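You operate a simulated robot arm through the tools that you are given. There is no shell and no other tool. Be economical: measure what you need, move in short steps, check, and stop when the job is done.

Carry out the task below with a simulated robot arm. There is one attempt and no reset: what you move stays moved.

Task
Charge the tank till the motor cuts out, then set 6 bar.
Fine: regulator fully down first; switch to AUTO, watch the run lamp go out, set the regulator by its gauge, switch off. The tank stays charged.

Only the result counts: the job must be done as asked and must still hold three seconds after the hand-in. Knocking over, shifting, dropping, spilling or breaking anything else fails it.

Robot
A 7-joint arm with a two-finger parallel gripper, fixed in place. Base frame: the origin is at the foot of the arm, x ahead of it, y to its left, z up. Lengths are in cm, angles in degrees, forces in N, time in s.
Its first joint turns from -166.0 to 166.0 degrees. Payload 4.4 kg.
Tool frame: the origin (TCP) lies between the finger pads and is the grasp point; the fingertips stand 2.3 cm ahead of it; z points along the fingers, y is the line along which they close. Largest opening 9.4 cm; finger width 3.8, thickness 1; the body of the gripper, 5.4 by 9.6 cm, starts 3.9 cm behind the TCP.
Orientation is told as [roll, pitch, yaw] about the base's x, y, z axes, in that order, counted from this pose: with the fingers straight down and closing along the base's y, the tool's x points along the base's -x, its y along +y and its z along -z.

Tools
- The arm moves only by the tool servo_tool. Its argument "moves" is a list of rows, each a list of 7 numbers: the closure, from 0 (fully open) to 1 (shut), then the shift along the tool's x, y, z in cm, then the turn, a rotation vector about the tool's x, y, z in degrees. In form: [[gripper, dx, dy, dz, wx, wy, wz], ...]. A call has 1 to 10 rows; each row is the pose to reach, as a shift and turn from the pose commanded when the call began, along the tool's axes at that moment. Rows are played at 5 a second. More than 5 cm and 8.6 degrees between two rows, or a gripper value outside its range, and nothing of the call is played. Where a pose cannot be reached the arm comes as near as it can. A force on the tool above 40 N (or 10 N above the force at the start of the call, whichever is more), or a blocked arm, ends the call early, and 0.2 s more pass. Each finger travels about 7.2 cm/s and halts on what it meets, pressing with about 34 N; the grip force reading is that of the motor and also rises with nothing between the fingers. The clock runs only during rows and for 0.2 s after the last one: add rows that repeat a pose to give the fingers time. The reply holds the time, the measured pose of the TCP, the force on the tool along the base axes, the opening and the grip force, in the units named above and with some noise.
- Cameras (640 x 400 px; columns grow to the right, rows downward): "scene" is fixed at [4.91, 49.72, 117.38]; the picture's right is [-0.46, -0.89, 0.00], its down [-0.46, 0.24, -0.86] and it looks along [0.76, -0.39, -0.51] (base axes); focal length 342 px, centre (320, 200). "wrist" rides on the gripper at [8.6, 1.6, -7.5] in the tool frame; the picture's right is [-0.18, 0.98, 0.00], its down [-0.58, -0.11, -0.81] and it looks along [-0.79, -0.15, 0.59] (tool axes); focal length 243 px, centre (320, 200). There is no depth. A picture from a camera that has moved, and an enlarged one, comes with that camera's place and axes in the base frame and with its lens.
- capture(camera): a new picture of that camera. It takes no simulated time.
- close_up(camera, box): a new picture of the part [left, top, right, bottom] of that camera's present view, enlarged. It takes no simulated time.
- sign_off(): hands the job in; it is judged then, once.

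Go step by step. Nothing tells you positions but the pictures and the camera data: compare them with the known pose of the tool, close in by small moves and look again before you grip or let go. The budget is 120 turns and 76 pictures, counting those below and the enlarged ones. Unless the task says otherwise, let go and move clear before handing in, and close with one line.

The tools are called after "Request:" by a JSON object that holds its "fn" and its "kwargs". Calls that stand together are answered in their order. servo_tool: Moves the arm, as the interface text tells. Its arguments: {"type":"object","properties":{"moves":{"type":"array","items":{"type":"array","items":{"type":"number"}}}},"required":["moves"]} The other tools are called the same way: capture (camera) takes a picture; close_up (camera, box) takes an enlarged picture of a part of a camera's view; sign_off () hands the job in.

At the start:

```text
clock: 0.0
ee_pos: [74.43, 38.48, 98.07]
ee_rot: [0.0, 0.0, 0.0]
contact_force: [0.6, 0.0, 0.2]
grip_width: 9.39
gripper_force: 0.0
```

scene: 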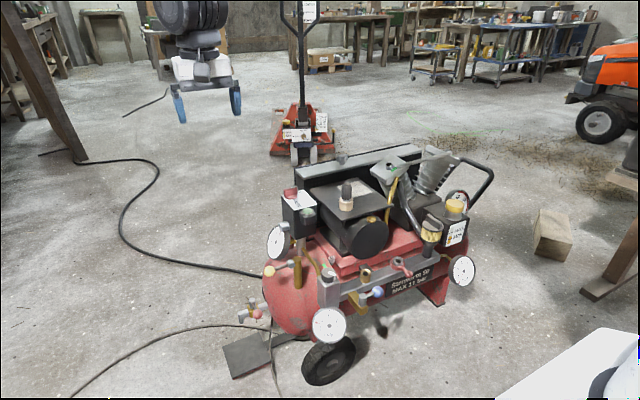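
wrist: 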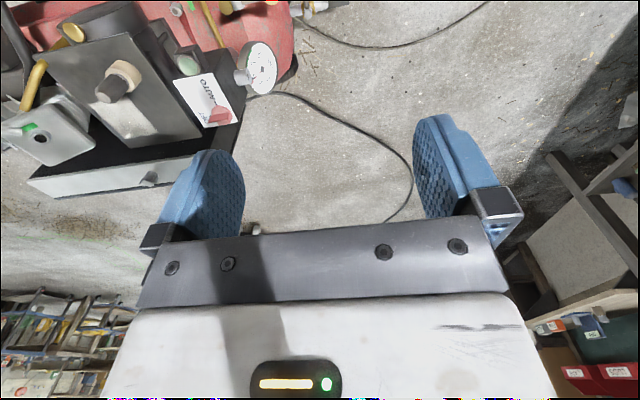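

I see a compressor with several gauges, a red switch box at left and a yellow knob at right. I'll look closer at the parts before moving.

Request:
{"fn": "close_up", "kwargs": {"camera": "scene", "box": [240, 170, 370, 260]}}

Request:
{"fn": "close_up", "kwargs": {"camera": "scene", "box": [380, 170, 500, 290]}}

Request:
{"fn": "close_up", "kwargs": {"camera": "scene", "box": [240, 240, 400, 350]}}

Request:
{"fn": "close_up", "kwargs": {"camera": "wrist", "box": [0, 0, 320, 200]}}

```text
4.44 times, centred on (305, 215) of scene
camera zoom: at [4.91, 49.72, 117.38], right [-0.46, -0.89, 0.0], down [-0.46, 0.24, -0.86], along [0.76, -0.39, -0.51], focal length 1522 px, centre (387, 133)
```

zoom: 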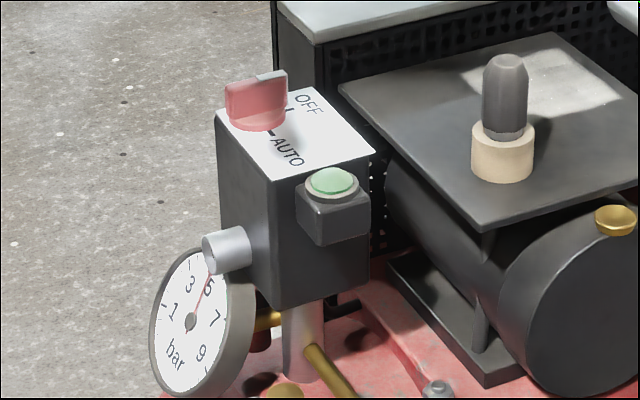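

```text
3.33 times, centred on (440, 230) of scene
camera zoom: at [4.91, 49.72, 117.38], right [-0.46, -0.89, 0.0], down [-0.46, 0.24, -0.86], along [0.76, -0.39, -0.51], focal length 1142 px, centre (-80, 100)
```

zoom: 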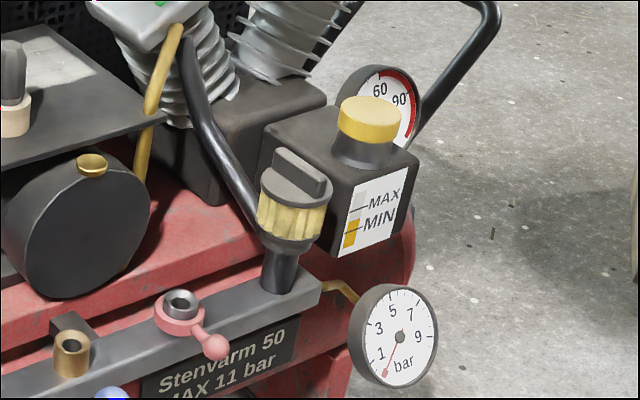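

```text
3.64 times, centred on (320, 295) of scene
camera zoom: at [4.91, 49.72, 117.38], right [-0.46, -0.89, 0.0], down [-0.46, 0.24, -0.86], along [0.76, -0.39, -0.51], focal length 1246 px, centre (320, -146)
```

zoom: 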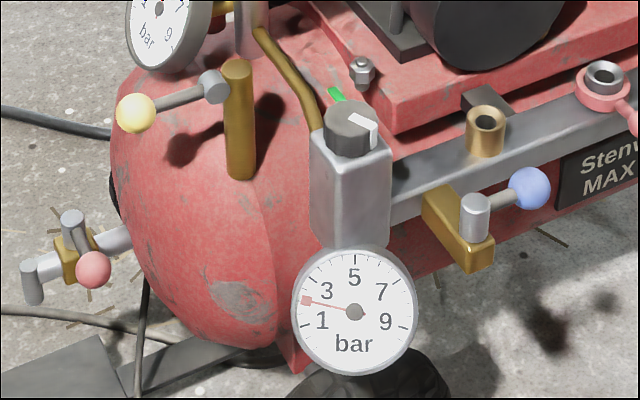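

```text
2.00 times, centred on (160, 100) of wrist
camera zoom: at [65.86, 40.16, 105.61], right [0.18, 0.98, 0.0], down [0.58, -0.11, 0.81], along [0.79, -0.15, -0.59], focal length 485 px, centre (640, 400)
```

zoom: 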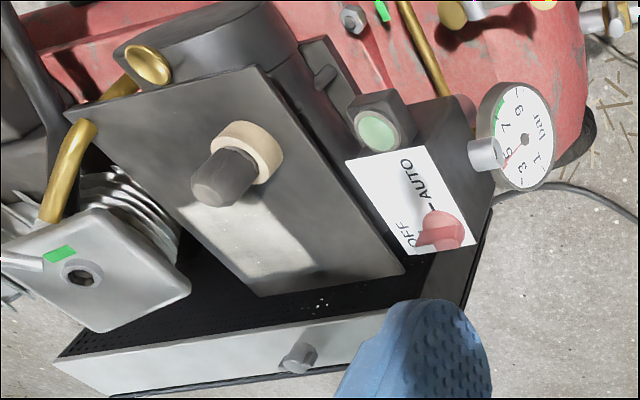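

Next I'll pull the arm back for a frontal look at the regulator, its gauge and the valves.

Request:
{"fn": "servo_tool", "kwargs": {"moves": [[0, 4.5, -1.5, 0.5, 0, 0, 0], [0, 9, -3, 1, 0, 0, 0], [0, 13.5, -4.5, 2, 0, 0, 0], [0, 18, -6, 3, 0, 0, 0], [0, 22.5, -7.5, 4, 0, 0, 0], [0, 27, -9, 5, 0, 0, 0], [0, 31.5, -10.5, 6, 0, 0, 0], [0, 36, -12, 7, 0, 0, 0], [0, 40, -14, 9, 0, 0, 0], [0, 40, -16, 12, 0, 0, 0]]}}

Request:
{"fn": "capture", "kwargs": {"camera": "wrist"}}

Request:
{"fn": "capture", "kwargs": {"camera": "scene"}}

```text
clock: 2.2
ee_pos: [34.45, 22.37, 86.17]
ee_rot: [0.0, 0.0, 0.0]
contact_force: [0.2, -0.2, -0.5]
grip_width: 9.41
gripper_force: 0.0
```

```text
69 pictures are left
camera wrist: at [25.85, 23.91, 93.58], right [0.18, 0.98, 0.0], down [0.58, -0.11, 0.81], along [0.79, -0.15, -0.59], focal length 243 px, centre (320, 200)
```

wrist: 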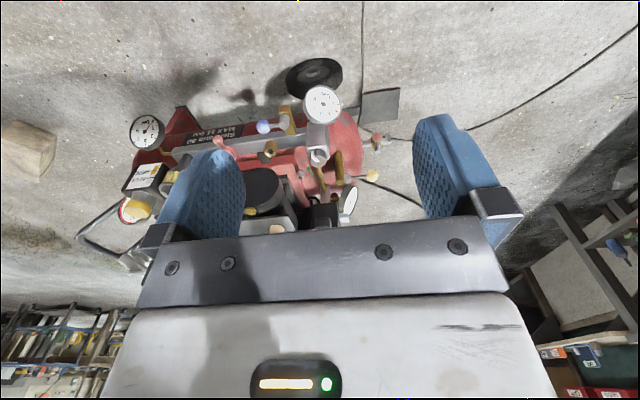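

```text
68 pictures are left
```

scene: 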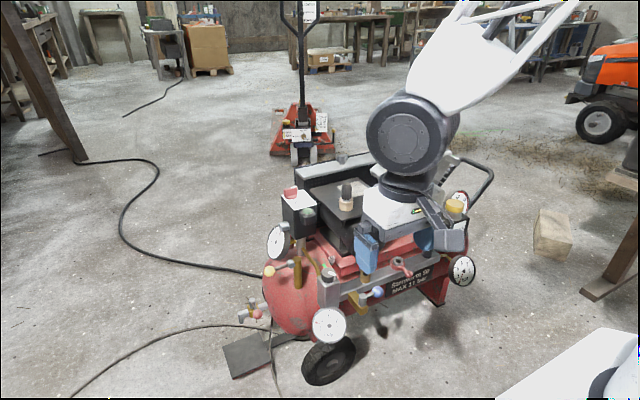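

Request:
{"fn": "close_up", "kwargs": {"camera": "wrist", "box": [230, 60, 420, 230]}}

Request:
{"fn": "close_up", "kwargs": {"camera": "wrist", "box": [110, 90, 290, 220]}}

```text
2.35 times, centred on (325, 145) of wrist
camera zoom: at [25.85, 23.91, 93.58], right [0.18, 0.98, 0.0], down [0.58, -0.11, 0.81], along [0.79, -0.15, -0.59], focal length 571 px, centre (308, 329)
```

zoom: 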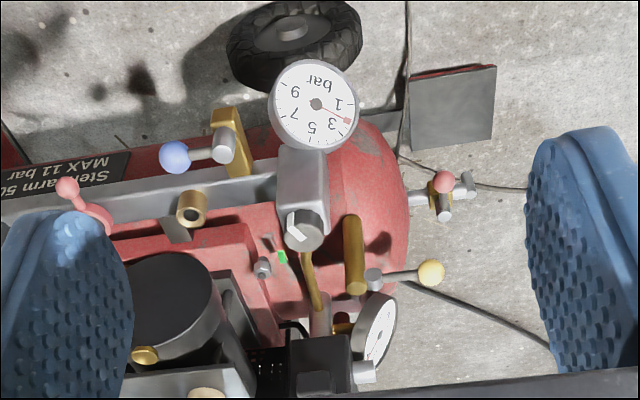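

```text
3.08 times, centred on (200, 155) of wrist
camera zoom: at [25.85, 23.91, 93.58], right [0.18, 0.98, 0.0], down [0.58, -0.11, 0.81], along [0.79, -0.15, -0.59], focal length 746 px, centre (689, 338)
```

zoom: 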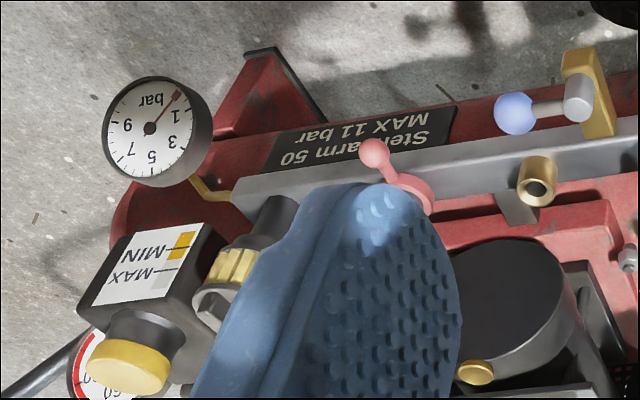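

The gauges are clear, but the T-handle device at the right of the manifold needs a nearer look.

Request:
{"fn": "servo_tool", "kwargs": {"moves": [[0, 0, -4.8, 0, 0, 0, 0], [0, 0, -9.6, 0, 0, 0, 0], [0, 0, -14.4, 0, 0, 0, 0], [0, 0, -19.2, 0, 0, 0, 0], [0, 0, -24, 0, 0, 0, 0], [0, 0, -28, 2, 0, 0, 0], [0, -3, -30, 5, 0, 0, 0], [0, -5, -30, 8, 0, 0, 0]]}}

Request:
{"fn": "close_up", "kwargs": {"camera": "wrist", "box": [160, 0, 480, 230]}}

```text
clock: 4.0
ee_pos: [39.44, -7.38, 78.06]
ee_rot: [0.0, 0.0, 0.1]
contact_force: [-0.3, 0.5, -0.3]
grip_width: 9.4
gripper_force: 0.1
```

```text
1.74 times, centred on (320, 115) of wrist
camera zoom: at [30.91, -5.73, 85.55], right [0.18, 0.98, 0.0], down [0.58, -0.11, 0.81], along [0.79, -0.15, -0.59], focal length 422 px, centre (320, 348)
```

zoom: 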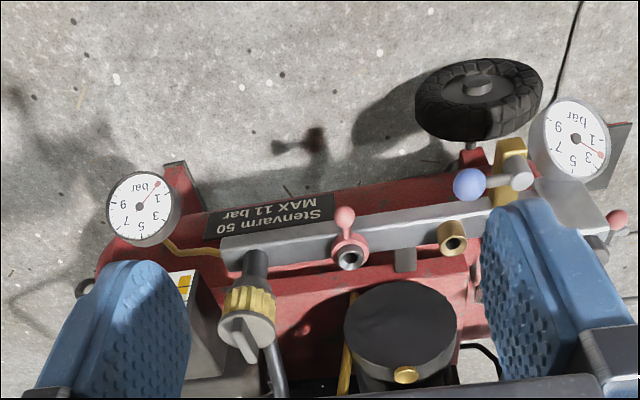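

Both devices are located (left knob around [65,16,52], T-handle around [66,-21,57]). I'll look at the left knob and its neighbours from nearer.

Request:
{"fn": "servo_tool", "kwargs": {"moves": [[0, -1, 4.7, 0, 0, 0, 0], [0, -2, 9.4, 0, 0, 0, 0], [0, -4, 14, 0, 0, 0, 0], [0, -7, 18, 0, 0, 0, 0], [0, -9, 22, 2, 0, 0, 0], [0, -12, 24, 5, 0, 0, 0], [0, -13, 24.5, 7, 0, 0, 0], [0, -13, 24.5, 7, 0, 0, 0]]}}

Request:
{"fn": "close_up", "kwargs": {"camera": "wrist", "box": [160, 0, 480, 230]}}

Request:
{"fn": "capture", "kwargs": {"camera": "scene"}}

```text
refused: row 3 steps farther than a row can; nothing moved
```

```text
1.74 times, centred on (320, 115) of wrist
camera zoom: at [30.91, -5.73, 85.55], right [0.18, 0.98, 0.0], down [0.58, -0.11, 0.81], along [0.79, -0.15, -0.59], focal length 422 px, centre (320, 348)
```

zoom: 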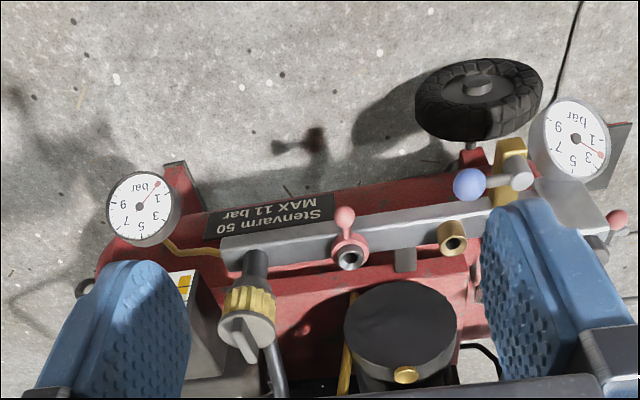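

```text
63 pictures are left
```

scene: 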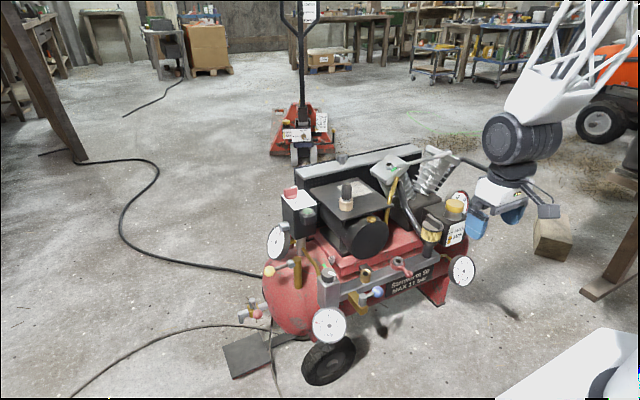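

One row stepped too far, so nothing moved; I repeat it with shorter steps.

Request:
{"fn": "servo_tool", "kwargs": {"moves": [[0, -1, 4.5, 0, 0, 0, 0], [0, -2, 9, 0, 0, 0, 0], [0, -4, 13, 0, 0, 0, 0], [0, -6, 17, 0, 0, 0, 0], [0, -8, 20, 2, 0, 0, 0], [0, -11, 22, 4, 0, 0, 0], [0, -13, 24, 6, 0, 0, 0], [0, -13, 24.5, 7, 0, 0, 0]]}}

Request:
{"fn": "close_up", "kwargs": {"camera": "wrist", "box": [160, 0, 480, 230]}}

```text
clock: 5.8
ee_pos: [52.33, 17.15, 71.06]
ee_rot: [-0.1, 0.0, 0.2]
contact_force: [0.4, -0.3, -0.1]
grip_width: 9.41
gripper_force: 0.2
```

```text
1.74 times, centred on (320, 115) of wrist
camera zoom: at [43.79, 18.73, 78.55], right [0.18, 0.98, 0.0], down [0.58, -0.11, 0.81], along [0.79, -0.15, -0.59], focal length 422 px, centre (320, 348)
```

zoom: 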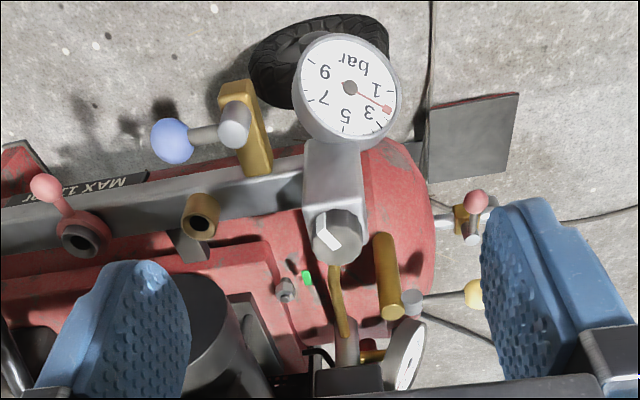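

I take tighter views of knob A and its gauge, and of the T-handle from the fixed camera.

Request:
{"fn": "close_up", "kwargs": {"camera": "wrist", "box": [300, 60, 420, 180]}}

Request:
{"fn": "close_up", "kwargs": {"camera": "scene", "box": [400, 200, 480, 290]}}

Request:
{"fn": "close_up", "kwargs": {"camera": "scene", "box": [250, 180, 350, 270]}}

```text
3.33 times, centred on (360, 120) of wrist
camera zoom: at [43.79, 18.73, 78.55], right [0.18, 0.98, 0.0], down [0.58, -0.11, 0.81], along [0.79, -0.15, -0.59], focal length 809 px, centre (187, 467)
```

zoom: 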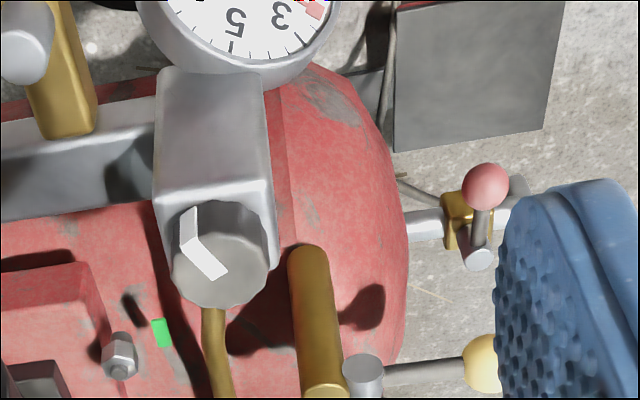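

```text
4.44 times, centred on (440, 245) of scene
camera zoom: at [4.91, 49.72, 117.38], right [-0.46, -0.89, 0.0], down [-0.46, 0.24, -0.86], along [0.76, -0.39, -0.51], focal length 1522 px, centre (-213, 0)
```

zoom: 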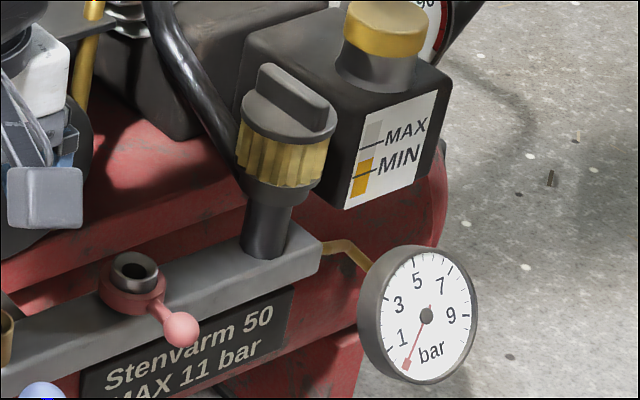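

```text
4.44 times, centred on (300, 225) of scene
camera zoom: at [4.91, 49.72, 117.38], right [-0.46, -0.89, 0.0], down [-0.46, 0.24, -0.86], along [0.76, -0.39, -0.51], focal length 1522 px, centre (409, 89)
```

zoom: 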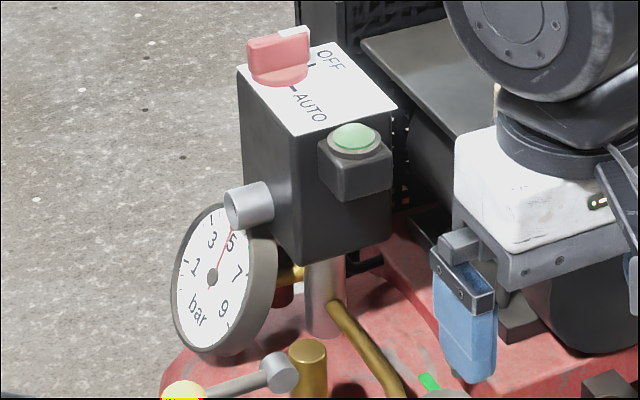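

Knob A sits at about [65.2, 16.4, 52.5]. I go above it and check alignment with both cameras.

Request:
{"fn": "servo_tool", "kwargs": {"moves": [[0, -4.5, -0.2, 1, 0, 0, 0], [0, -9, -0.5, 2, 0, 0, 0], [0, -12.9, -0.8, 4, 0, 0, 0], [0, -12.9, -0.8, 8, 0, 0, 0], [0, -12.9, -0.8, 11, 0, 0, 0], [0, -12.9, -0.8, 13, 0, 0, 0]]}}

Request:
{"fn": "close_up", "kwargs": {"camera": "wrist", "box": [160, 0, 480, 230]}}

Request:
{"fn": "close_up", "kwargs": {"camera": "scene", "box": [240, 180, 420, 340]}}

```text
clock: 7.2
ee_pos: [65.32, 16.28, 58.15]
ee_rot: [0.0, -0.1, -0.1]
contact_force: [0.2, 0.7, -1.1]
grip_width: 9.38
gripper_force: 0.1
```

```text
1.74 times, centred on (320, 115) of wrist
camera zoom: at [56.65, 17.91, 65.58], right [0.18, 0.98, 0.0], down [0.58, -0.11, 0.81], along [0.79, -0.15, -0.59], focal length 422 px, centre (320, 348)
```

zoom: 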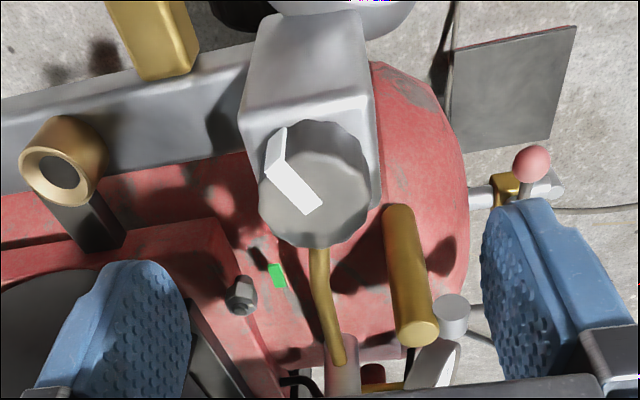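

```text
2.50 times, centred on (330, 260) of scene
camera zoom: at [4.91, 49.72, 117.38], right [-0.46, -0.89, 0.0], down [-0.46, 0.24, -0.86], along [0.76, -0.39, -0.51], focal length 856 px, centre (295, 50)
```

zoom: 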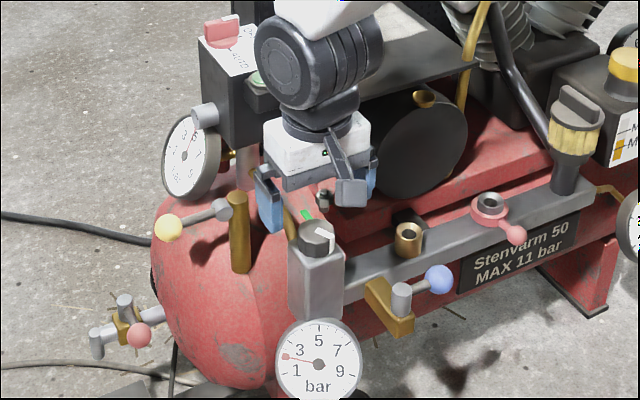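

The gripper is over the knob to within a few millimetres. I lower it around the knob and check before closing.

Request:
{"fn": "servo_tool", "kwargs": {"moves": [[0, 0, -0.1, 2, 0, 0, 0], [0, 0, -0.1, 4, 0, 0, 0], [0, 0, -0.1, 5.8, 0, 0, 0], [0, 0, -0.1, 5.8, 0, 0, 0]]}}

Request:
{"fn": "close_up", "kwargs": {"camera": "scene", "box": [270, 200, 390, 340]}}

Request:
{"fn": "close_up", "kwargs": {"camera": "wrist", "box": [160, 0, 480, 230]}}

```text
clock: 8.2
ee_pos: [65.4, 16.11, 52.38]
ee_rot: [0.0, 0.0, 0.0]
contact_force: [0.2, 0.0, 0.1]
grip_width: 9.42
gripper_force: 0.0
```

```text
2.86 times, centred on (330, 270) of scene
camera zoom: at [4.91, 49.72, 117.38], right [-0.46, -0.89, 0.0], down [-0.46, 0.24, -0.86], along [0.76, -0.39, -0.51], focal length 979 px, centre (291, 0)
```

zoom: 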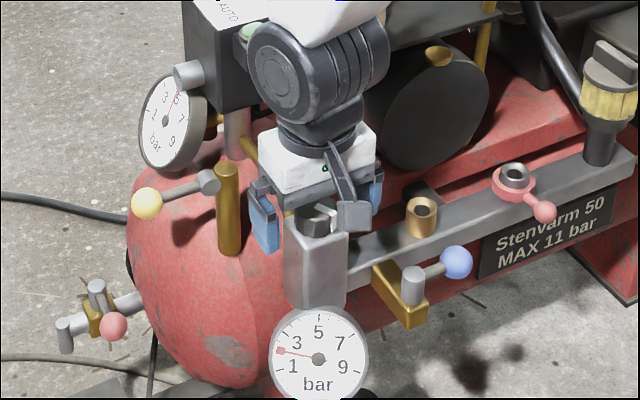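

```text
1.74 times, centred on (320, 115) of wrist
camera zoom: at [56.79, 17.71, 59.79], right [0.18, 0.98, 0.0], down [0.58, -0.11, 0.81], along [0.79, -0.15, -0.59], focal length 422 px, centre (320, 348)
```

zoom: 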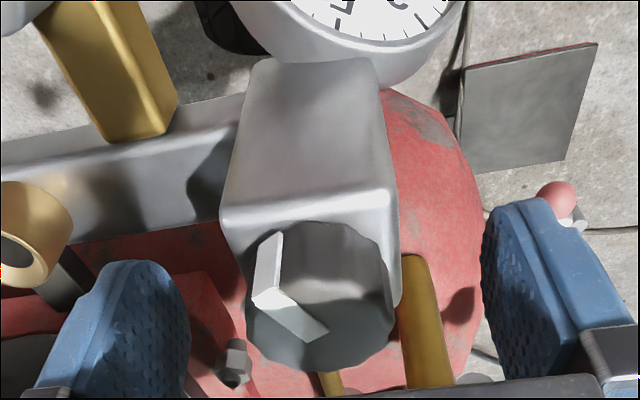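

The knob centre comes out at [65.7, 16.1], top z 51.8. I lower 1 cm more and close on it.

Request:
{"fn": "servo_tool", "kwargs": {"moves": [[0, -0.3, 0, 1, 0, 0, 0], [0.3, -0.3, 0, 1, 0, 0, 0], [0.6, -0.3, 0, 1, 0, 0, 0], [0.8, -0.3, 0, 1, 0, 0, 0], [0.8, -0.3, 0, 1, 0, 0, 0]]}}

Request:
{"fn": "close_up", "kwargs": {"camera": "scene", "box": [240, 200, 400, 340]}}

```text
clock: 9.4
ee_pos: [65.66, 16.12, 51.34]
ee_rot: [0.0, 0.0, -0.1]
contact_force: [7.2, -25.0, -0.6]
grip_width: 5.0
gripper_force: 45.7
```

```text
2.86 times, centred on (320, 270) of scene
camera zoom: at [4.91, 49.72, 117.38], right [-0.46, -0.89, 0.0], down [-0.46, 0.24, -0.86], along [0.76, -0.39, -0.51], focal length 979 px, centre (320, 0)
```

zoom: 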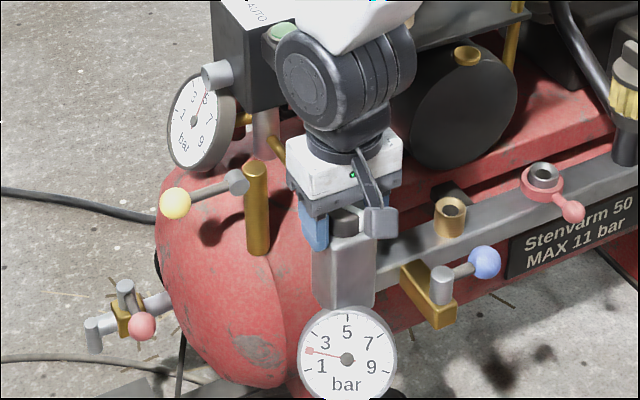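

The grip is off centre (25 N sideways), so I shift a little to relieve it.

Request:
{"fn": "servo_tool", "kwargs": {"moves": [[0.8, 0, -0.2, 0, 0, 0, 0], [0.8, 0, -0.2, 0, 0, 0, 0]]}}

```text
clock: 10.1
ee_pos: [65.61, 16.08, 51.33]
ee_rot: [-0.1, -0.1, 0.1]
contact_force: [0.9, 13.0, -4.4]
grip_width: 4.99
gripper_force: 45.1
stopped in row 2: the force on the tool passed its limit (the readings are from after the stop); the commanded pose is now the measured one
```

Nearly centred. I try a small anticlockwise (seen from above) turn to see what the gauge does.

Request:
{"fn": "servo_tool", "kwargs": {"moves": [[0.8, 0, 0, 0, 0, 0, -6], [0.8, 0, 0, 0, 0, 0, -12], [0.8, 0, 0, 0, 0, 0, -18], [0.8, 0, 0, 0, 0, 0, -24], [0.8, 0, 0, 0, 0, 0, -24]]}}

Request:
{"fn": "close_up", "kwargs": {"camera": "scene", "box": [240, 200, 480, 350]}}

```text
clock: 10.9
ee_pos: [65.88, 16.18, 51.43]
ee_rot: [0.0, -0.3, 19.3]
contact_force: [1.8, 10.4, -5.8]
grip_width: 6.33
gripper_force: 44.9
stopped in row 4: the force on the tool passed its limit (the readings are from after the stop); the commanded pose is now the measured one
```

```text
2.67 times, centred on (360, 275) of scene
camera zoom: at [4.91, 49.72, 117.38], right [-0.46, -0.89, 0.0], down [-0.46, 0.24, -0.86], along [0.76, -0.39, -0.51], focal length 913 px, centre (213, 0)
```

zoom: 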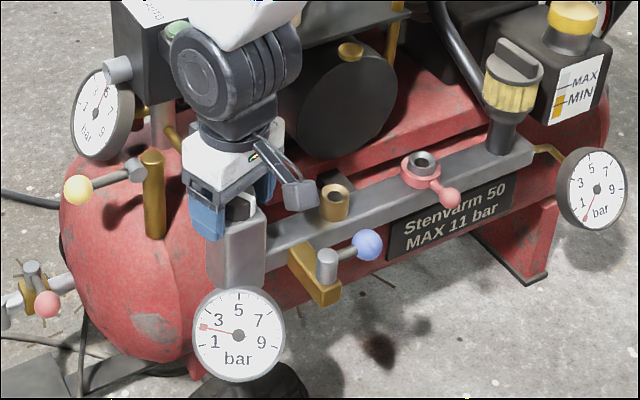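

The width grew while turning, so I'm gripping the square body, not the knob. I open, turn back, and re-grip about 1 cm higher.

Request:
{"fn": "servo_tool", "kwargs": {"moves": [[0.3, 0, 0, 0, 0, 0, 0], [0, 0, 0, 0, 0, 0, 0], [0, 0, 0, -1, 0, 0, 8], [0, 0, 0, -2, 0, 0, 16], [0, 0, 0, -2, 0, 0, 19.3], [0, 0, 0, -2, 0, 0, 19.3]]}}

Request:
{"fn": "close_up", "kwargs": {"camera": "wrist", "box": [160, 0, 480, 230]}}

```text
clock: 12.3
ee_pos: [65.96, 16.2, 53.53]
ee_rot: [0.1, -0.2, 0.0]
contact_force: [0.0, 0.1, 0.4]
grip_width: 9.4
gripper_force: 0.1
```

```text
1.74 times, centred on (320, 115) of wrist
camera zoom: at [57.27, 17.8, 60.86], right [0.18, 0.98, 0.0], down [0.58, -0.11, 0.81], along [0.8, -0.15, -0.59], focal length 422 px, centre (320, 348)
```

zoom: 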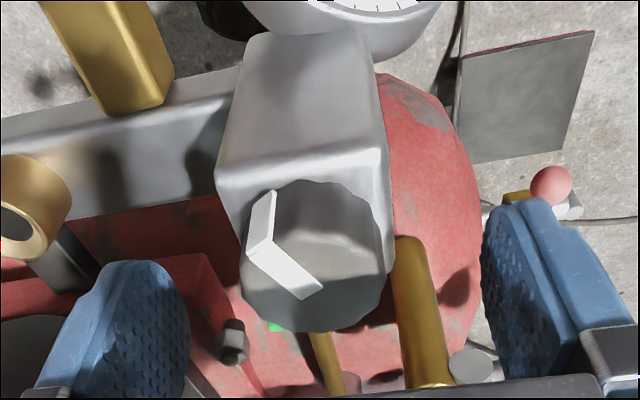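

Nothing was shifted. I grip again with the tips about 1 cm higher than before.

Request:
{"fn": "servo_tool", "kwargs": {"moves": [[0, 0.2, -0.1, 1.2, 0, 0, 0], [0.3, 0.2, -0.1, 1.2, 0, 0, 0], [0.6, 0.2, -0.1, 1.2, 0, 0, 0], [0.85, 0.2, -0.1, 1.2, 0, 0, 0], [0.85, 0.2, -0.1, 1.2, 0, 0, 0]]}}

Request:
{"fn": "close_up", "kwargs": {"camera": "scene", "box": [280, 220, 370, 290]}}

```text
clock: 13.5
ee_pos: [65.68, 15.99, 52.46]
ee_rot: [0.1, -0.2, 0.0]
contact_force: [5.7, -13.9, -5.7]
grip_width: 4.99
gripper_force: 45.5
```

```text
5.71 times, centred on (325, 255) of scene
camera zoom: at [4.91, 49.72, 117.38], right [-0.46, -0.89, 0.0], down [-0.46, 0.24, -0.86], along [0.76, -0.39, -0.51], focal length 1957 px, centre (291, -114)
```

zoom: 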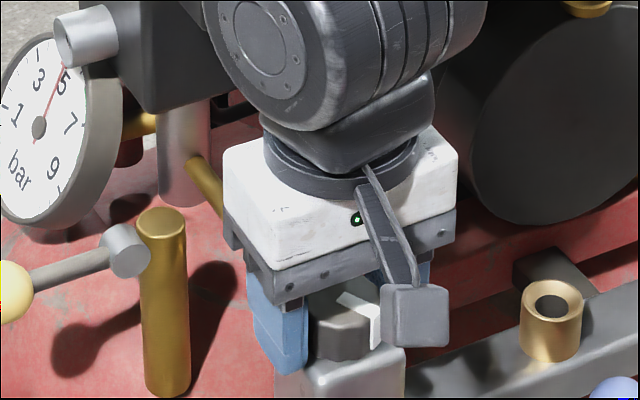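

Still on the body at width 5.0; raise by another 0.9 cm and close again.

Request:
{"fn": "servo_tool", "kwargs": {"moves": [[0.3, 0, 0, 0, 0, 0, 0], [0.3, 0, 0, -0.9, 0, 0, 0], [0.6, 0, 0, -0.9, 0, 0, 0], [0.9, 0, 0, -0.9, 0, 0, 0], [0.9, 0, 0, -0.9, 0, 0, 0]]}}

Request:
{"fn": "close_up", "kwargs": {"camera": "scene", "box": [280, 220, 370, 290]}}

```text
clock: 14.7
ee_pos: [65.65, 15.99, 53.24]
ee_rot: [0.1, -0.3, 0.0]
contact_force: [-5.6, 12.3, 2.2]
grip_width: 3.94
gripper_force: 45.2
```

```text
5.71 times, centred on (325, 255) of scene
camera zoom: at [4.91, 49.72, 117.38], right [-0.46, -0.89, 0.0], down [-0.46, 0.24, -0.86], along [0.76, -0.39, -0.51], focal length 1957 px, centre (291, -114)
```

zoom: 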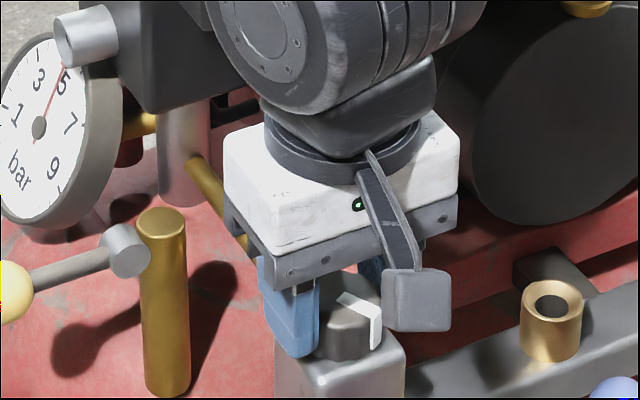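

Now it holds the knob (3.9 cm wide). I turn anticlockwise a little.

Request:
{"fn": "servo_tool", "kwargs": {"moves": [[0.9, 0, 0, 0, 0, 0, -6], [0.9, 0, 0, 0, 0, 0, -12], [0.9, 0, 0, 0, 0, 0, -18], [0.9, 0, 0, 0, 0, 0, -24], [0.9, 0, 0, 0, 0, 0, -30], [0.9, 0, 0, 0, 0, 0, -30]]}}

Request:
{"fn": "close_up", "kwargs": {"camera": "scene", "box": [280, 220, 480, 350]}}

```text
clock: 15.9
ee_pos: [65.58, 16.13, 53.1]
ee_rot: [0.0, -0.2, 27.6]
contact_force: [-3.2, 11.5, 3.9]
grip_width: 3.95
gripper_force: 45.1
stopped in row 5: the force on the tool passed its limit (the readings are from after the stop); the commanded pose is now the measured one
```

```text
3.08 times, centred on (380, 285) of scene
camera zoom: at [4.91, 49.72, 117.38], right [-0.46, -0.89, 0.0], down [-0.46, 0.24, -0.86], along [0.76, -0.39, -0.51], focal length 1054 px, centre (135, -62)
```

zoom: 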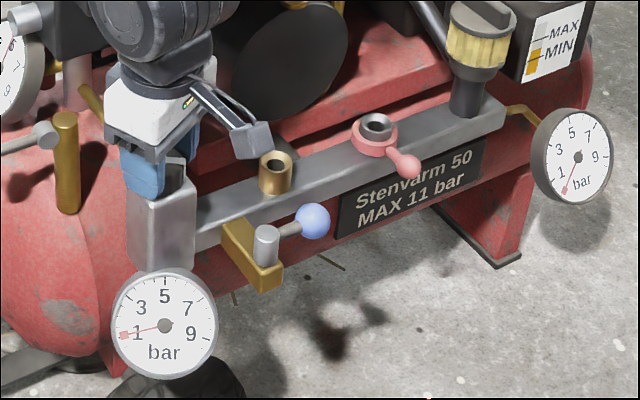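

The regulator gauge dropped to about 1 bar, so this is the regulator and anticlockwise lowers it. I continue down to the stop.

Request:
{"fn": "servo_tool", "kwargs": {"moves": [[0.9, 0, 0, 0, 0, 0, -6], [0.9, 0, 0, 0, 0, 0, -12], [0.9, 0, 0, 0, 0, 0, -18], [0.9, 0, 0, 0, 0, 0, -24], [0.9, 0, 0, 0, 0, 0, -30], [0.9, 0, 0, 0, 0, 0, -36], [0.9, 0, 0, 0, 0, 0, -42]]}}

Request:
{"fn": "close_up", "kwargs": {"camera": "scene", "box": [280, 220, 380, 350]}}

```text
clock: 16.9
ee_pos: [65.55, 16.09, 53.15]
ee_rot: [-0.1, -0.3, 49.4]
contact_force: [-5.5, 11.1, 5.9]
grip_width: 3.96
gripper_force: 45.3
stopped in row 4: the force on the tool passed its limit (the readings are from after the stop); the commanded pose is now the measured one
```

```text
3.08 times, centred on (330, 285) of scene
camera zoom: at [4.91, 49.72, 117.38], right [-0.46, -0.89, 0.0], down [-0.46, 0.24, -0.86], along [0.76, -0.39, -0.51], focal length 1054 px, centre (289, -62)
```

zoom: 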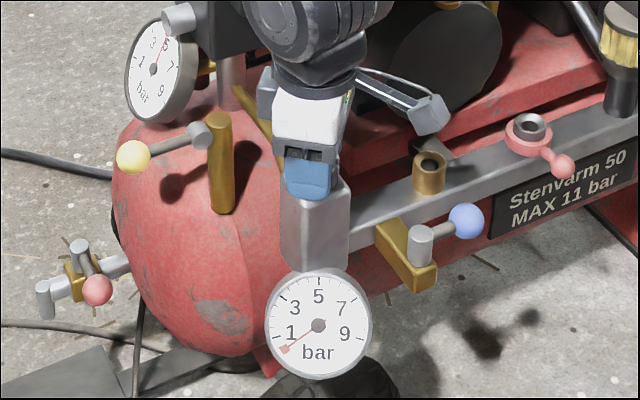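

Down to about 0.3 bar; I keep turning towards the end stop.

Request:
{"fn": "servo_tool", "kwargs": {"moves": [[0.9, 0, 0, 0, 0, 0, -5], [0.9, 0, 0, 0, 0, 0, -10], [0.9, 0, 0, 0, 0, 0, -15], [0.9, 0, 0, 0, 0, 0, -20], [0.9, 0, 0, 0, 0, 0, -25], [0.9, 0, 0, 0, 0, 0, -30]]}}

Request:
{"fn": "close_up", "kwargs": {"camera": "scene", "box": [280, 220, 380, 350]}}

```text
clock: 18.3
ee_pos: [65.49, 16.19, 53.13]
ee_rot: [-0.2, 0.0, 79.5]
contact_force: [-7.1, 4.9, -0.3]
grip_width: 3.89
gripper_force: 44.9
```

```text
3.08 times, centred on (330, 285) of scene
camera zoom: at [4.91, 49.72, 117.38], right [-0.46, -0.89, 0.0], down [-0.46, 0.24, -0.86], along [0.76, -0.39, -0.51], focal length 1054 px, centre (289, -62)
```

zoom: 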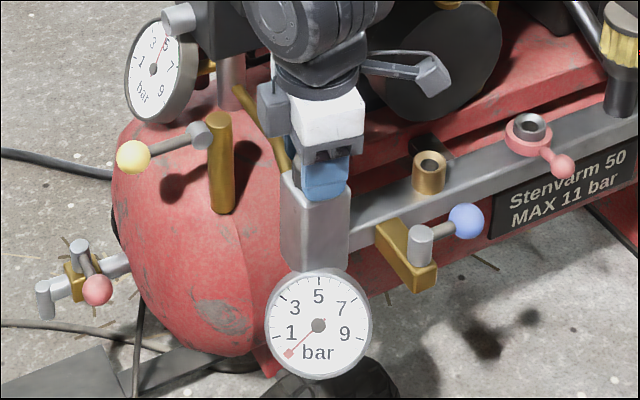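

The gauge shows 0. I turn a bit further to feel the stop.

Request:
{"fn": "servo_tool", "kwargs": {"moves": [[0.9, 0, 0, 0, 0, 0, -6], [0.9, 0, 0, 0, 0, 0, -12], [0.9, 0, 0, 0, 0, 0, -18], [0.9, 0, 0, 0, 0, 0, -18]]}}

Request:
{"fn": "close_up", "kwargs": {"camera": "wrist", "box": [160, 0, 480, 230]}}

```text
clock: 19.3
ee_pos: [65.51, 16.13, 53.26]
ee_rot: [-0.2, 0.0, 97.6]
contact_force: [-12.4, 1.1, -1.9]
grip_width: 3.95
gripper_force: 44.6
```

```text
1.74 times, centred on (320, 115) of wrist
camera zoom: at [65.05, 7.27, 60.56], right [-1.0, 0.05, 0.0], down [0.03, 0.59, 0.81], along [0.05, 0.81, -0.59], focal length 422 px, centre (320, 348)
```

zoom: 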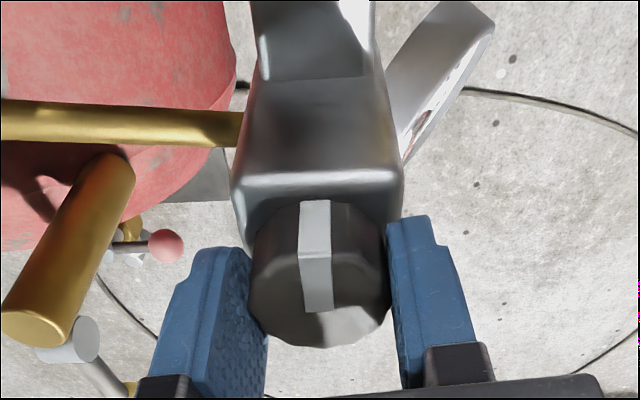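

The pointer has turned and the gauge rests at 0, so the regulator is fully down. I release, rise, and square up the yaw at 90° for the switch.

Request:
{"fn": "servo_tool", "kwargs": {"moves": [[0.4, 0, 0, 0, 0, 0, 0], [0, 0, 0, 0, 0, 0, 0], [0, 0, 0, -4.5, 0, 0, 0], [0, 0, 0, -9, 0, 0, 0], [0, 0, 0, -13.5, 0, 0, 0], [0, 0, 0, -18, 0, 0, 0], [0, 0, 0, -22.5, 0, 0, 3], [0, 0, 0, -24, 0, 0, 7.6], [0, 0, 0, -24, 0, 0, 7.6]]}}

Request:
{"fn": "close_up", "kwargs": {"camera": "scene", "box": [280, 220, 380, 350]}}

```text
clock: 21.3
ee_pos: [65.22, 16.11, 77.3]
ee_rot: [-0.2, -0.1, 89.8]
contact_force: [-0.2, -0.3, -0.3]
grip_width: 9.4
gripper_force: 0.0
```

```text
3.08 times, centred on (330, 285) of scene
camera zoom: at [4.91, 49.72, 117.38], right [-0.46, -0.89, 0.0], down [-0.46, 0.24, -0.86], along [0.76, -0.39, -0.51], focal length 1054 px, centre (289, -62)
```

zoom: 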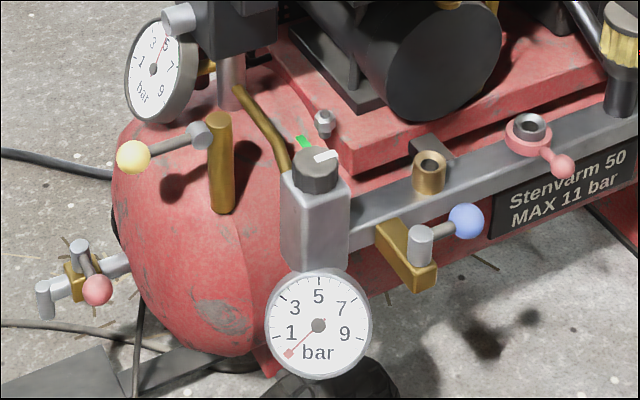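

Regulator at 0. I move over toward the switch box for a close view of its knob.

Request:
{"fn": "servo_tool", "kwargs": {"moves": [[0, 1, -4.5, 0, 0, 0, 0], [0, 2, -9, 0, 0, 0, 0], [0, 3, -13.5, 0, 0, 0, 0], [0, 4, -18, 0, 0, 0, 0], [0, 4, -22, 0, 0, 0, 0], [0, 4, -23.3, 0, 0, 0, 0], [0, 4, -23.3, 0, 0, 0, 0]]}}

Request:
{"fn": "close_up", "kwargs": {"camera": "wrist", "box": [160, 0, 480, 230]}}

Request:
{"fn": "close_up", "kwargs": {"camera": "scene", "box": [240, 150, 400, 260]}}

```text
clock: 22.9
ee_pos: [88.99, 11.86, 77.16]
ee_rot: [-0.2, -0.1, 89.8]
contact_force: [0.0, -0.2, -0.2]
grip_width: 9.4
gripper_force: 0.1
```

```text
1.74 times, centred on (320, 115) of wrist
camera zoom: at [87.31, 3.24, 84.66], right [-0.98, 0.19, 0.0], down [0.11, 0.58, 0.81], along [0.15, 0.79, -0.59], focal length 422 px, centre (320, 348)
```

zoom: 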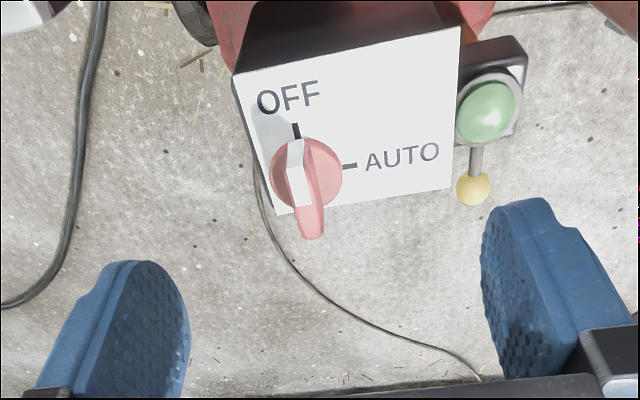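

```text
3.64 times, centred on (320, 205) of scene
camera zoom: at [4.91, 49.72, 117.38], right [-0.46, -0.89, 0.0], down [-0.46, 0.24, -0.86], along [0.76, -0.39, -0.51], focal length 1246 px, centre (320, 182)
```

zoom: 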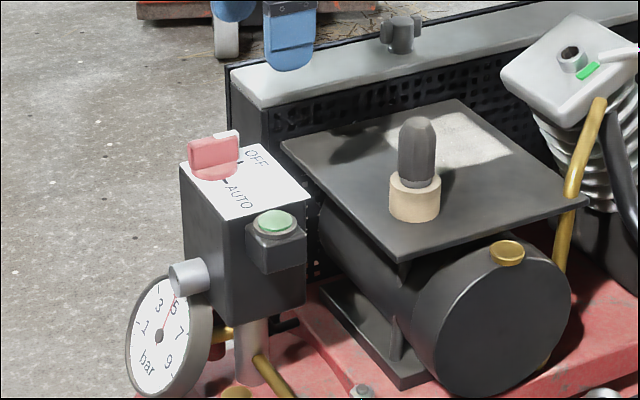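

The selector points to OFF (−y), and AUTO lies 90° clockwise (−x). I centre over it at about [90.3, 15.6] and lower partway.

Request:
{"fn": "servo_tool", "kwargs": {"moves": [[0, -2, -0.7, 1.5, 0, 0, 0], [0, -3.7, -1.3, 4, 0, 0, 0], [0, -3.7, -1.3, 6.2, 0, 0, 0], [0, -3.7, -1.3, 6.2, 0, 0, 0]]}}

Request:
{"fn": "close_up", "kwargs": {"camera": "wrist", "box": [160, 0, 480, 230]}}

Request:
{"fn": "close_up", "kwargs": {"camera": "scene", "box": [240, 140, 360, 240]}}

```text
clock: 23.9
ee_pos: [90.19, 15.74, 71.09]
ee_rot: [-0.2, -0.1, 89.9]
contact_force: [0.1, 0.0, 0.7]
grip_width: 9.41
gripper_force: 0.0
```

```text
1.74 times, centred on (320, 115) of wrist
camera zoom: at [88.53, 7.07, 78.46], right [-0.98, 0.19, 0.0], down [0.11, 0.58, 0.81], along [0.15, 0.79, -0.59], focal length 422 px, centre (320, 348)
```

zoom: 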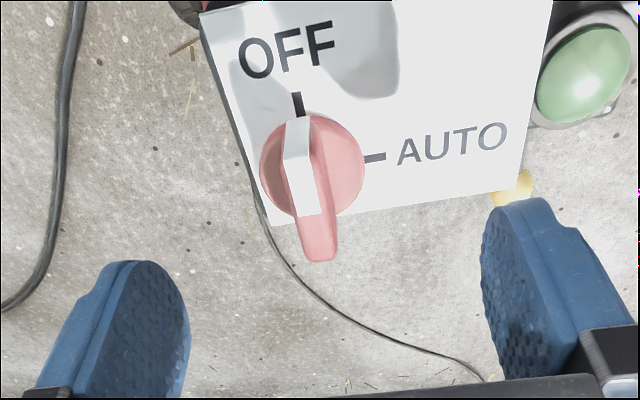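

```text
4.00 times, centred on (300, 190) of scene
camera zoom: at [4.91, 49.72, 117.38], right [-0.46, -0.89, 0.0], down [-0.46, 0.24, -0.86], along [0.76, -0.39, -0.51], focal length 1370 px, centre (400, 240)
```

zoom: 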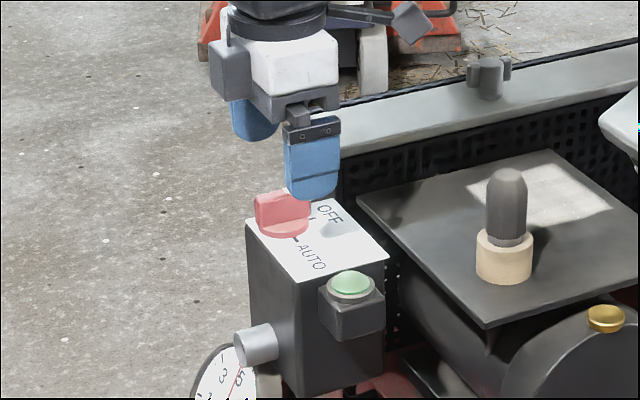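

Aligned within half a centimetre. I lower with a small correction and close on the ridge.

Request:
{"fn": "servo_tool", "kwargs": {"moves": [[0, 0.4, -0.1, 1.5, 0, 0, 0], [0, 0.4, -0.1, 3, 0, 0, 0], [0, 0.4, -0.1, 3.8, 0, 0, 0], [0.4, 0.4, -0.1, 3.8, 0, 0, 0], [0.8, 0.4, -0.1, 3.8, 0, 0, 0], [1, 0.4, -0.1, 3.8, 0, 0, 0], [1, 0.4, -0.1, 3.8, 0, 0, 0]]}}

Request:
{"fn": "close_up", "kwargs": {"camera": "wrist", "box": [160, 0, 480, 230]}}

Request:
{"fn": "close_up", "kwargs": {"camera": "scene", "box": [240, 140, 360, 240]}}

```text
clock: 25.4
ee_pos: [90.48, 15.29, 67.47]
ee_rot: [-0.5, 0.0, 89.9]
contact_force: [9.4, -2.2, -5.9]
grip_width: 1.31
gripper_force: 45.0
stopped in row 7: the force on the tool passed its limit (the readings are from after the stop); the commanded pose is now the measured one
```

```text
1.74 times, centred on (320, 115) of wrist
camera zoom: at [88.83, 6.66, 74.77], right [-0.98, 0.19, -0.01], down [0.1, 0.58, 0.81], along [0.16, 0.79, -0.59], focal length 422 px, centre (320, 348)
```

zoom: 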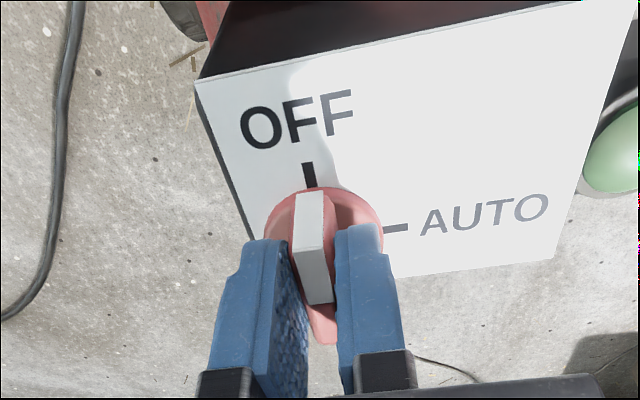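

```text
4.00 times, centred on (300, 190) of scene
camera zoom: at [4.91, 49.72, 117.38], right [-0.46, -0.89, 0.0], down [-0.46, 0.24, -0.86], along [0.76, -0.39, -0.51], focal length 1370 px, centre (400, 240)
```

zoom: 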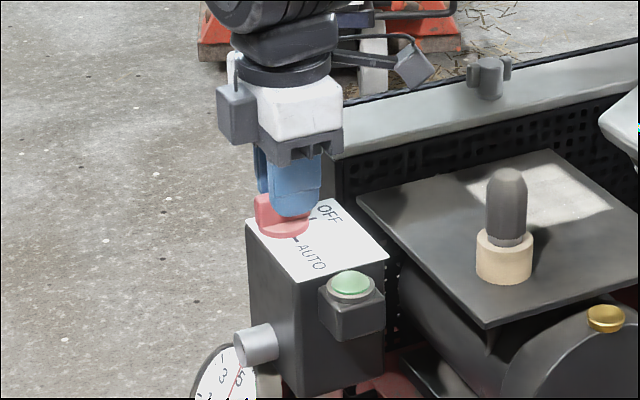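

The ridge is gripped (1.3 cm). I turn it clockwise toward AUTO in stages.

Request:
{"fn": "servo_tool", "kwargs": {"moves": [[1, 0, 0, 0, 0, 0, 6], [1, 0, 0, 0, 0, 0, 12], [1, 0, 0, 0, 0, 0, 18], [1, 0, 0, 0, 0, 0, 24], [1, 0, 0, 0, 0, 0, 30], [1, 0, 0, 0, 0, 0, 30]]}}

Request:
{"fn": "close_up", "kwargs": {"camera": "wrist", "box": [160, 0, 480, 230]}}

```text
clock: 26.4
ee_pos: [90.21, 15.36, 67.32]
ee_rot: [-0.2, -0.3, 68.5]
contact_force: [-10.9, -1.1, 10.0]
grip_width: 1.29
gripper_force: 45.3
stopped in row 4: the force on the tool passed its limit (the readings are from after the stop); the commanded pose is now the measured one
```

```text
1.74 times, centred on (320, 115) of wrist
camera zoom: at [85.63, 7.89, 74.76], right [-0.85, 0.53, 0.0], down [0.31, 0.5, 0.81], along [0.43, 0.68, -0.59], focal length 422 px, centre (320, 348)
```

zoom: 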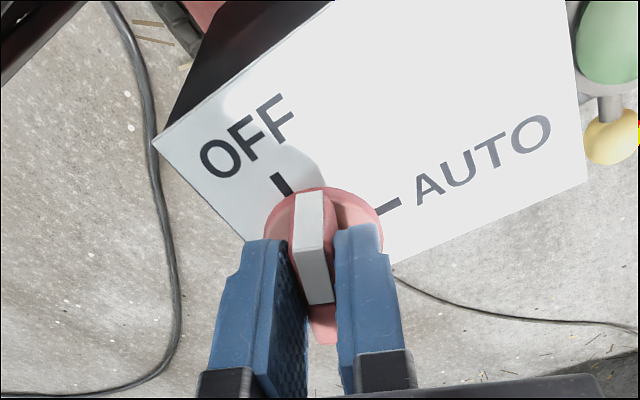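

Turned 21°, following a slight arc. I continue with a matching arc correction.

Request:
{"fn": "servo_tool", "kwargs": {"moves": [[1, 0, 0.08, 0, 0, 0, 7], [1, -0.02, 0.16, 0, 0, 0, 14], [1, -0.05, 0.24, 0, 0, 0, 21], [1, -0.08, 0.32, 0, 0, 0, 28], [1, -0.12, 0.39, 0, 0, 0, 35], [1, -0.17, 0.45, 0, 0, 0, 42], [1, -0.22, 0.51, 0, 0, 0, 49], [1, -0.28, 0.56, 0, 0, 0, 56], [1, -0.34, 0.6, 0, 0, 0, 63], [1, -0.39, 0.64, 0, 0, 0, 69]]}}

Request:
{"fn": "close_up", "kwargs": {"camera": "wrist", "box": [160, 0, 480, 230]}}

Request:
{"fn": "close_up", "kwargs": {"camera": "scene", "box": [240, 140, 400, 270]}}

```text
clock: 28.7
ee_pos: [89.84, 15.82, 67.32]
ee_rot: [0.1, -0.4, -0.3]
contact_force: [1.9, -6.2, 0.2]
grip_width: 1.29
gripper_force: 44.7
stopped in row 10: the force on the tool passed its limit (the readings are from after the stop); the commanded pose is now the measured one
```

```text
1.74 times, centred on (320, 115) of wrist
camera zoom: at [81.32, 17.51, 74.74], right [0.19, 0.98, 0.0], down [0.58, -0.11, 0.81], along [0.8, -0.15, -0.59], focal length 422 px, centre (320, 348)
```

zoom: 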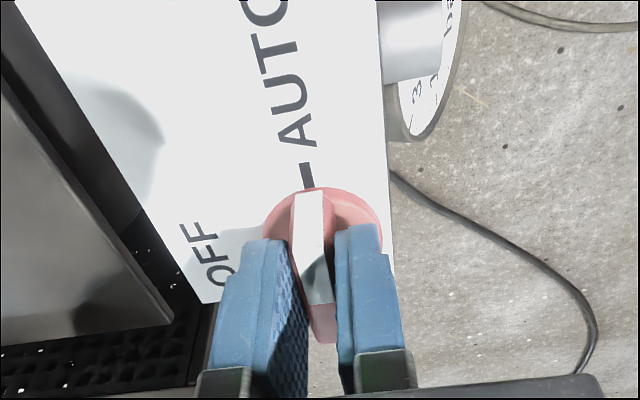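

```text
3.08 times, centred on (320, 205) of scene
camera zoom: at [4.91, 49.72, 117.38], right [-0.46, -0.89, 0.0], down [-0.46, 0.24, -0.86], along [0.76, -0.39, -0.51], focal length 1054 px, centre (320, 185)
```

zoom: 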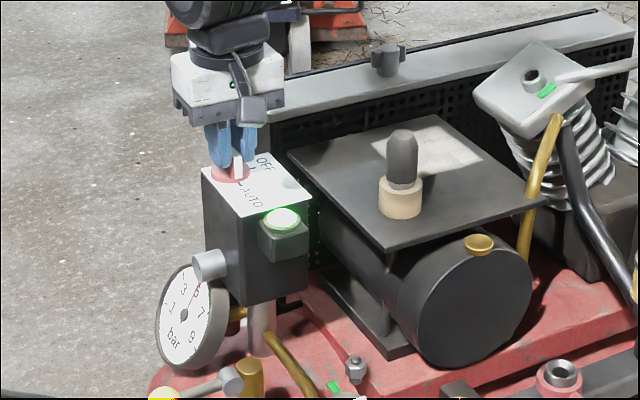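

The lamp is lit: the compressor runs on AUTO. I release, rise, and head back towards the regulator while it charges.

Request:
{"fn": "servo_tool", "kwargs": {"moves": [[0.6, 0, 0, 0, 0, 0, 0], [0.2, 0, 0, 0, 0, 0, 0], [0, 0, 0, 0, 0, 0, 0], [0, 0, 0, -4, 0, 0, 0], [0, 0, 0, -8.5, 0, 0, 0], [0, 4.5, 0, -9, 0, 0, -8], [0, 9, 0, -9, 0, 0, -16], [0, 13.5, 0, -9, 0, 0, -24], [0, 18, 0, -9, 0, 0, -32], [0, 22, 0, -9, 0, 0, -40]]}}

Request:
{"fn": "close_up", "kwargs": {"camera": "scene", "box": [240, 180, 350, 270]}}

```text
clock: 30.9
ee_pos: [67.9, 16.09, 76.12]
ee_rot: [-0.1, -0.2, 39.9]
contact_force: [-0.1, 0.5, 0.0]
grip_width: 9.41
gripper_force: 0.1
```

```text
4.44 times, centred on (295, 225) of scene
camera zoom: at [4.91, 49.72, 117.38], right [-0.46, -0.89, 0.0], down [-0.46, 0.24, -0.86], along [0.76, -0.39, -0.51], focal length 1522 px, centre (431, 89)
```

zoom: 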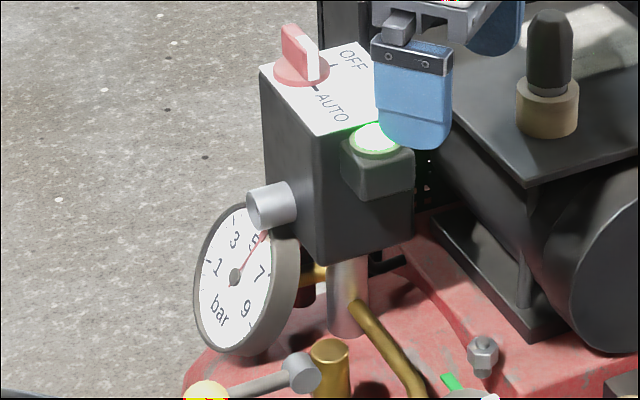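

Tank pressure is climbing. I move above the regulator knob, turning to the grip yaw.

Request:
{"fn": "servo_tool", "kwargs": {"moves": [[0, 0.6, 0.5, 0, 0, 0, -8], [0, 1.2, 1, 1, 0, 0, -16], [0, 1.9, 1.64, 3, 0, 0, -24], [0, 1.9, 1.64, 6, 0, 0, -32], [0, 1.9, 1.64, 9, 0, 0, -40], [0, 1.9, 1.64, 12, 0, 0, -48], [0, 1.9, 1.64, 15, 0, 0, -56], [0, 1.9, 1.64, 17, 0, 0, -57], [0, 1.9, 1.64, 17, 0, 0, -57], [0, 1.9, 1.64, 17, 0, 0, -57]]}}

Request:
{"fn": "close_up", "kwargs": {"camera": "scene", "box": [240, 180, 400, 350]}}

Request:
{"fn": "close_up", "kwargs": {"camera": "wrist", "box": [160, 0, 480, 230]}}

```text
clock: 33.1
ee_pos: [65.45, 16.0, 59.19]
ee_rot: [-0.4, 0.1, 96.7]
contact_force: [0.7, -0.2, 0.3]
grip_width: 9.41
gripper_force: 0.2
```

```text
2.35 times, centred on (320, 265) of scene
camera zoom: at [4.91, 49.72, 117.38], right [-0.46, -0.89, 0.0], down [-0.46, 0.24, -0.86], along [0.76, -0.39, -0.51], focal length 806 px, centre (320, 47)
```

zoom: 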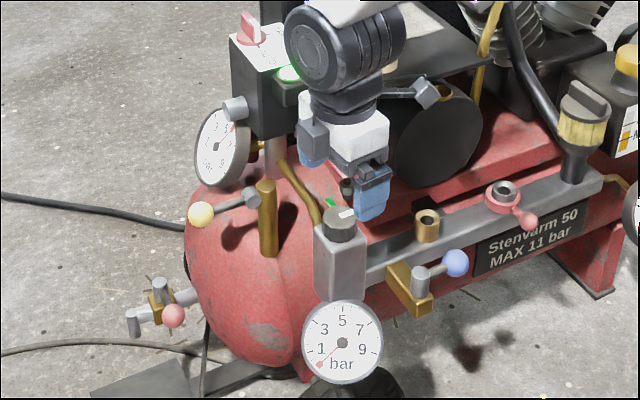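

```text
1.74 times, centred on (320, 115) of wrist
camera zoom: at [64.89, 7.18, 66.56], right [-1.0, 0.07, -0.01], down [0.04, 0.59, 0.81], along [0.06, 0.81, -0.59], focal length 422 px, centre (320, 348)
```

zoom: 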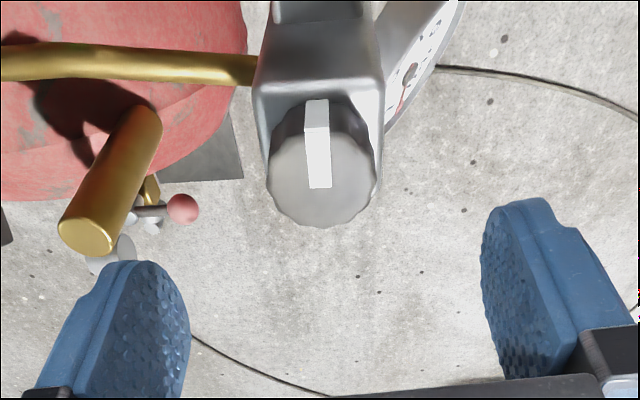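

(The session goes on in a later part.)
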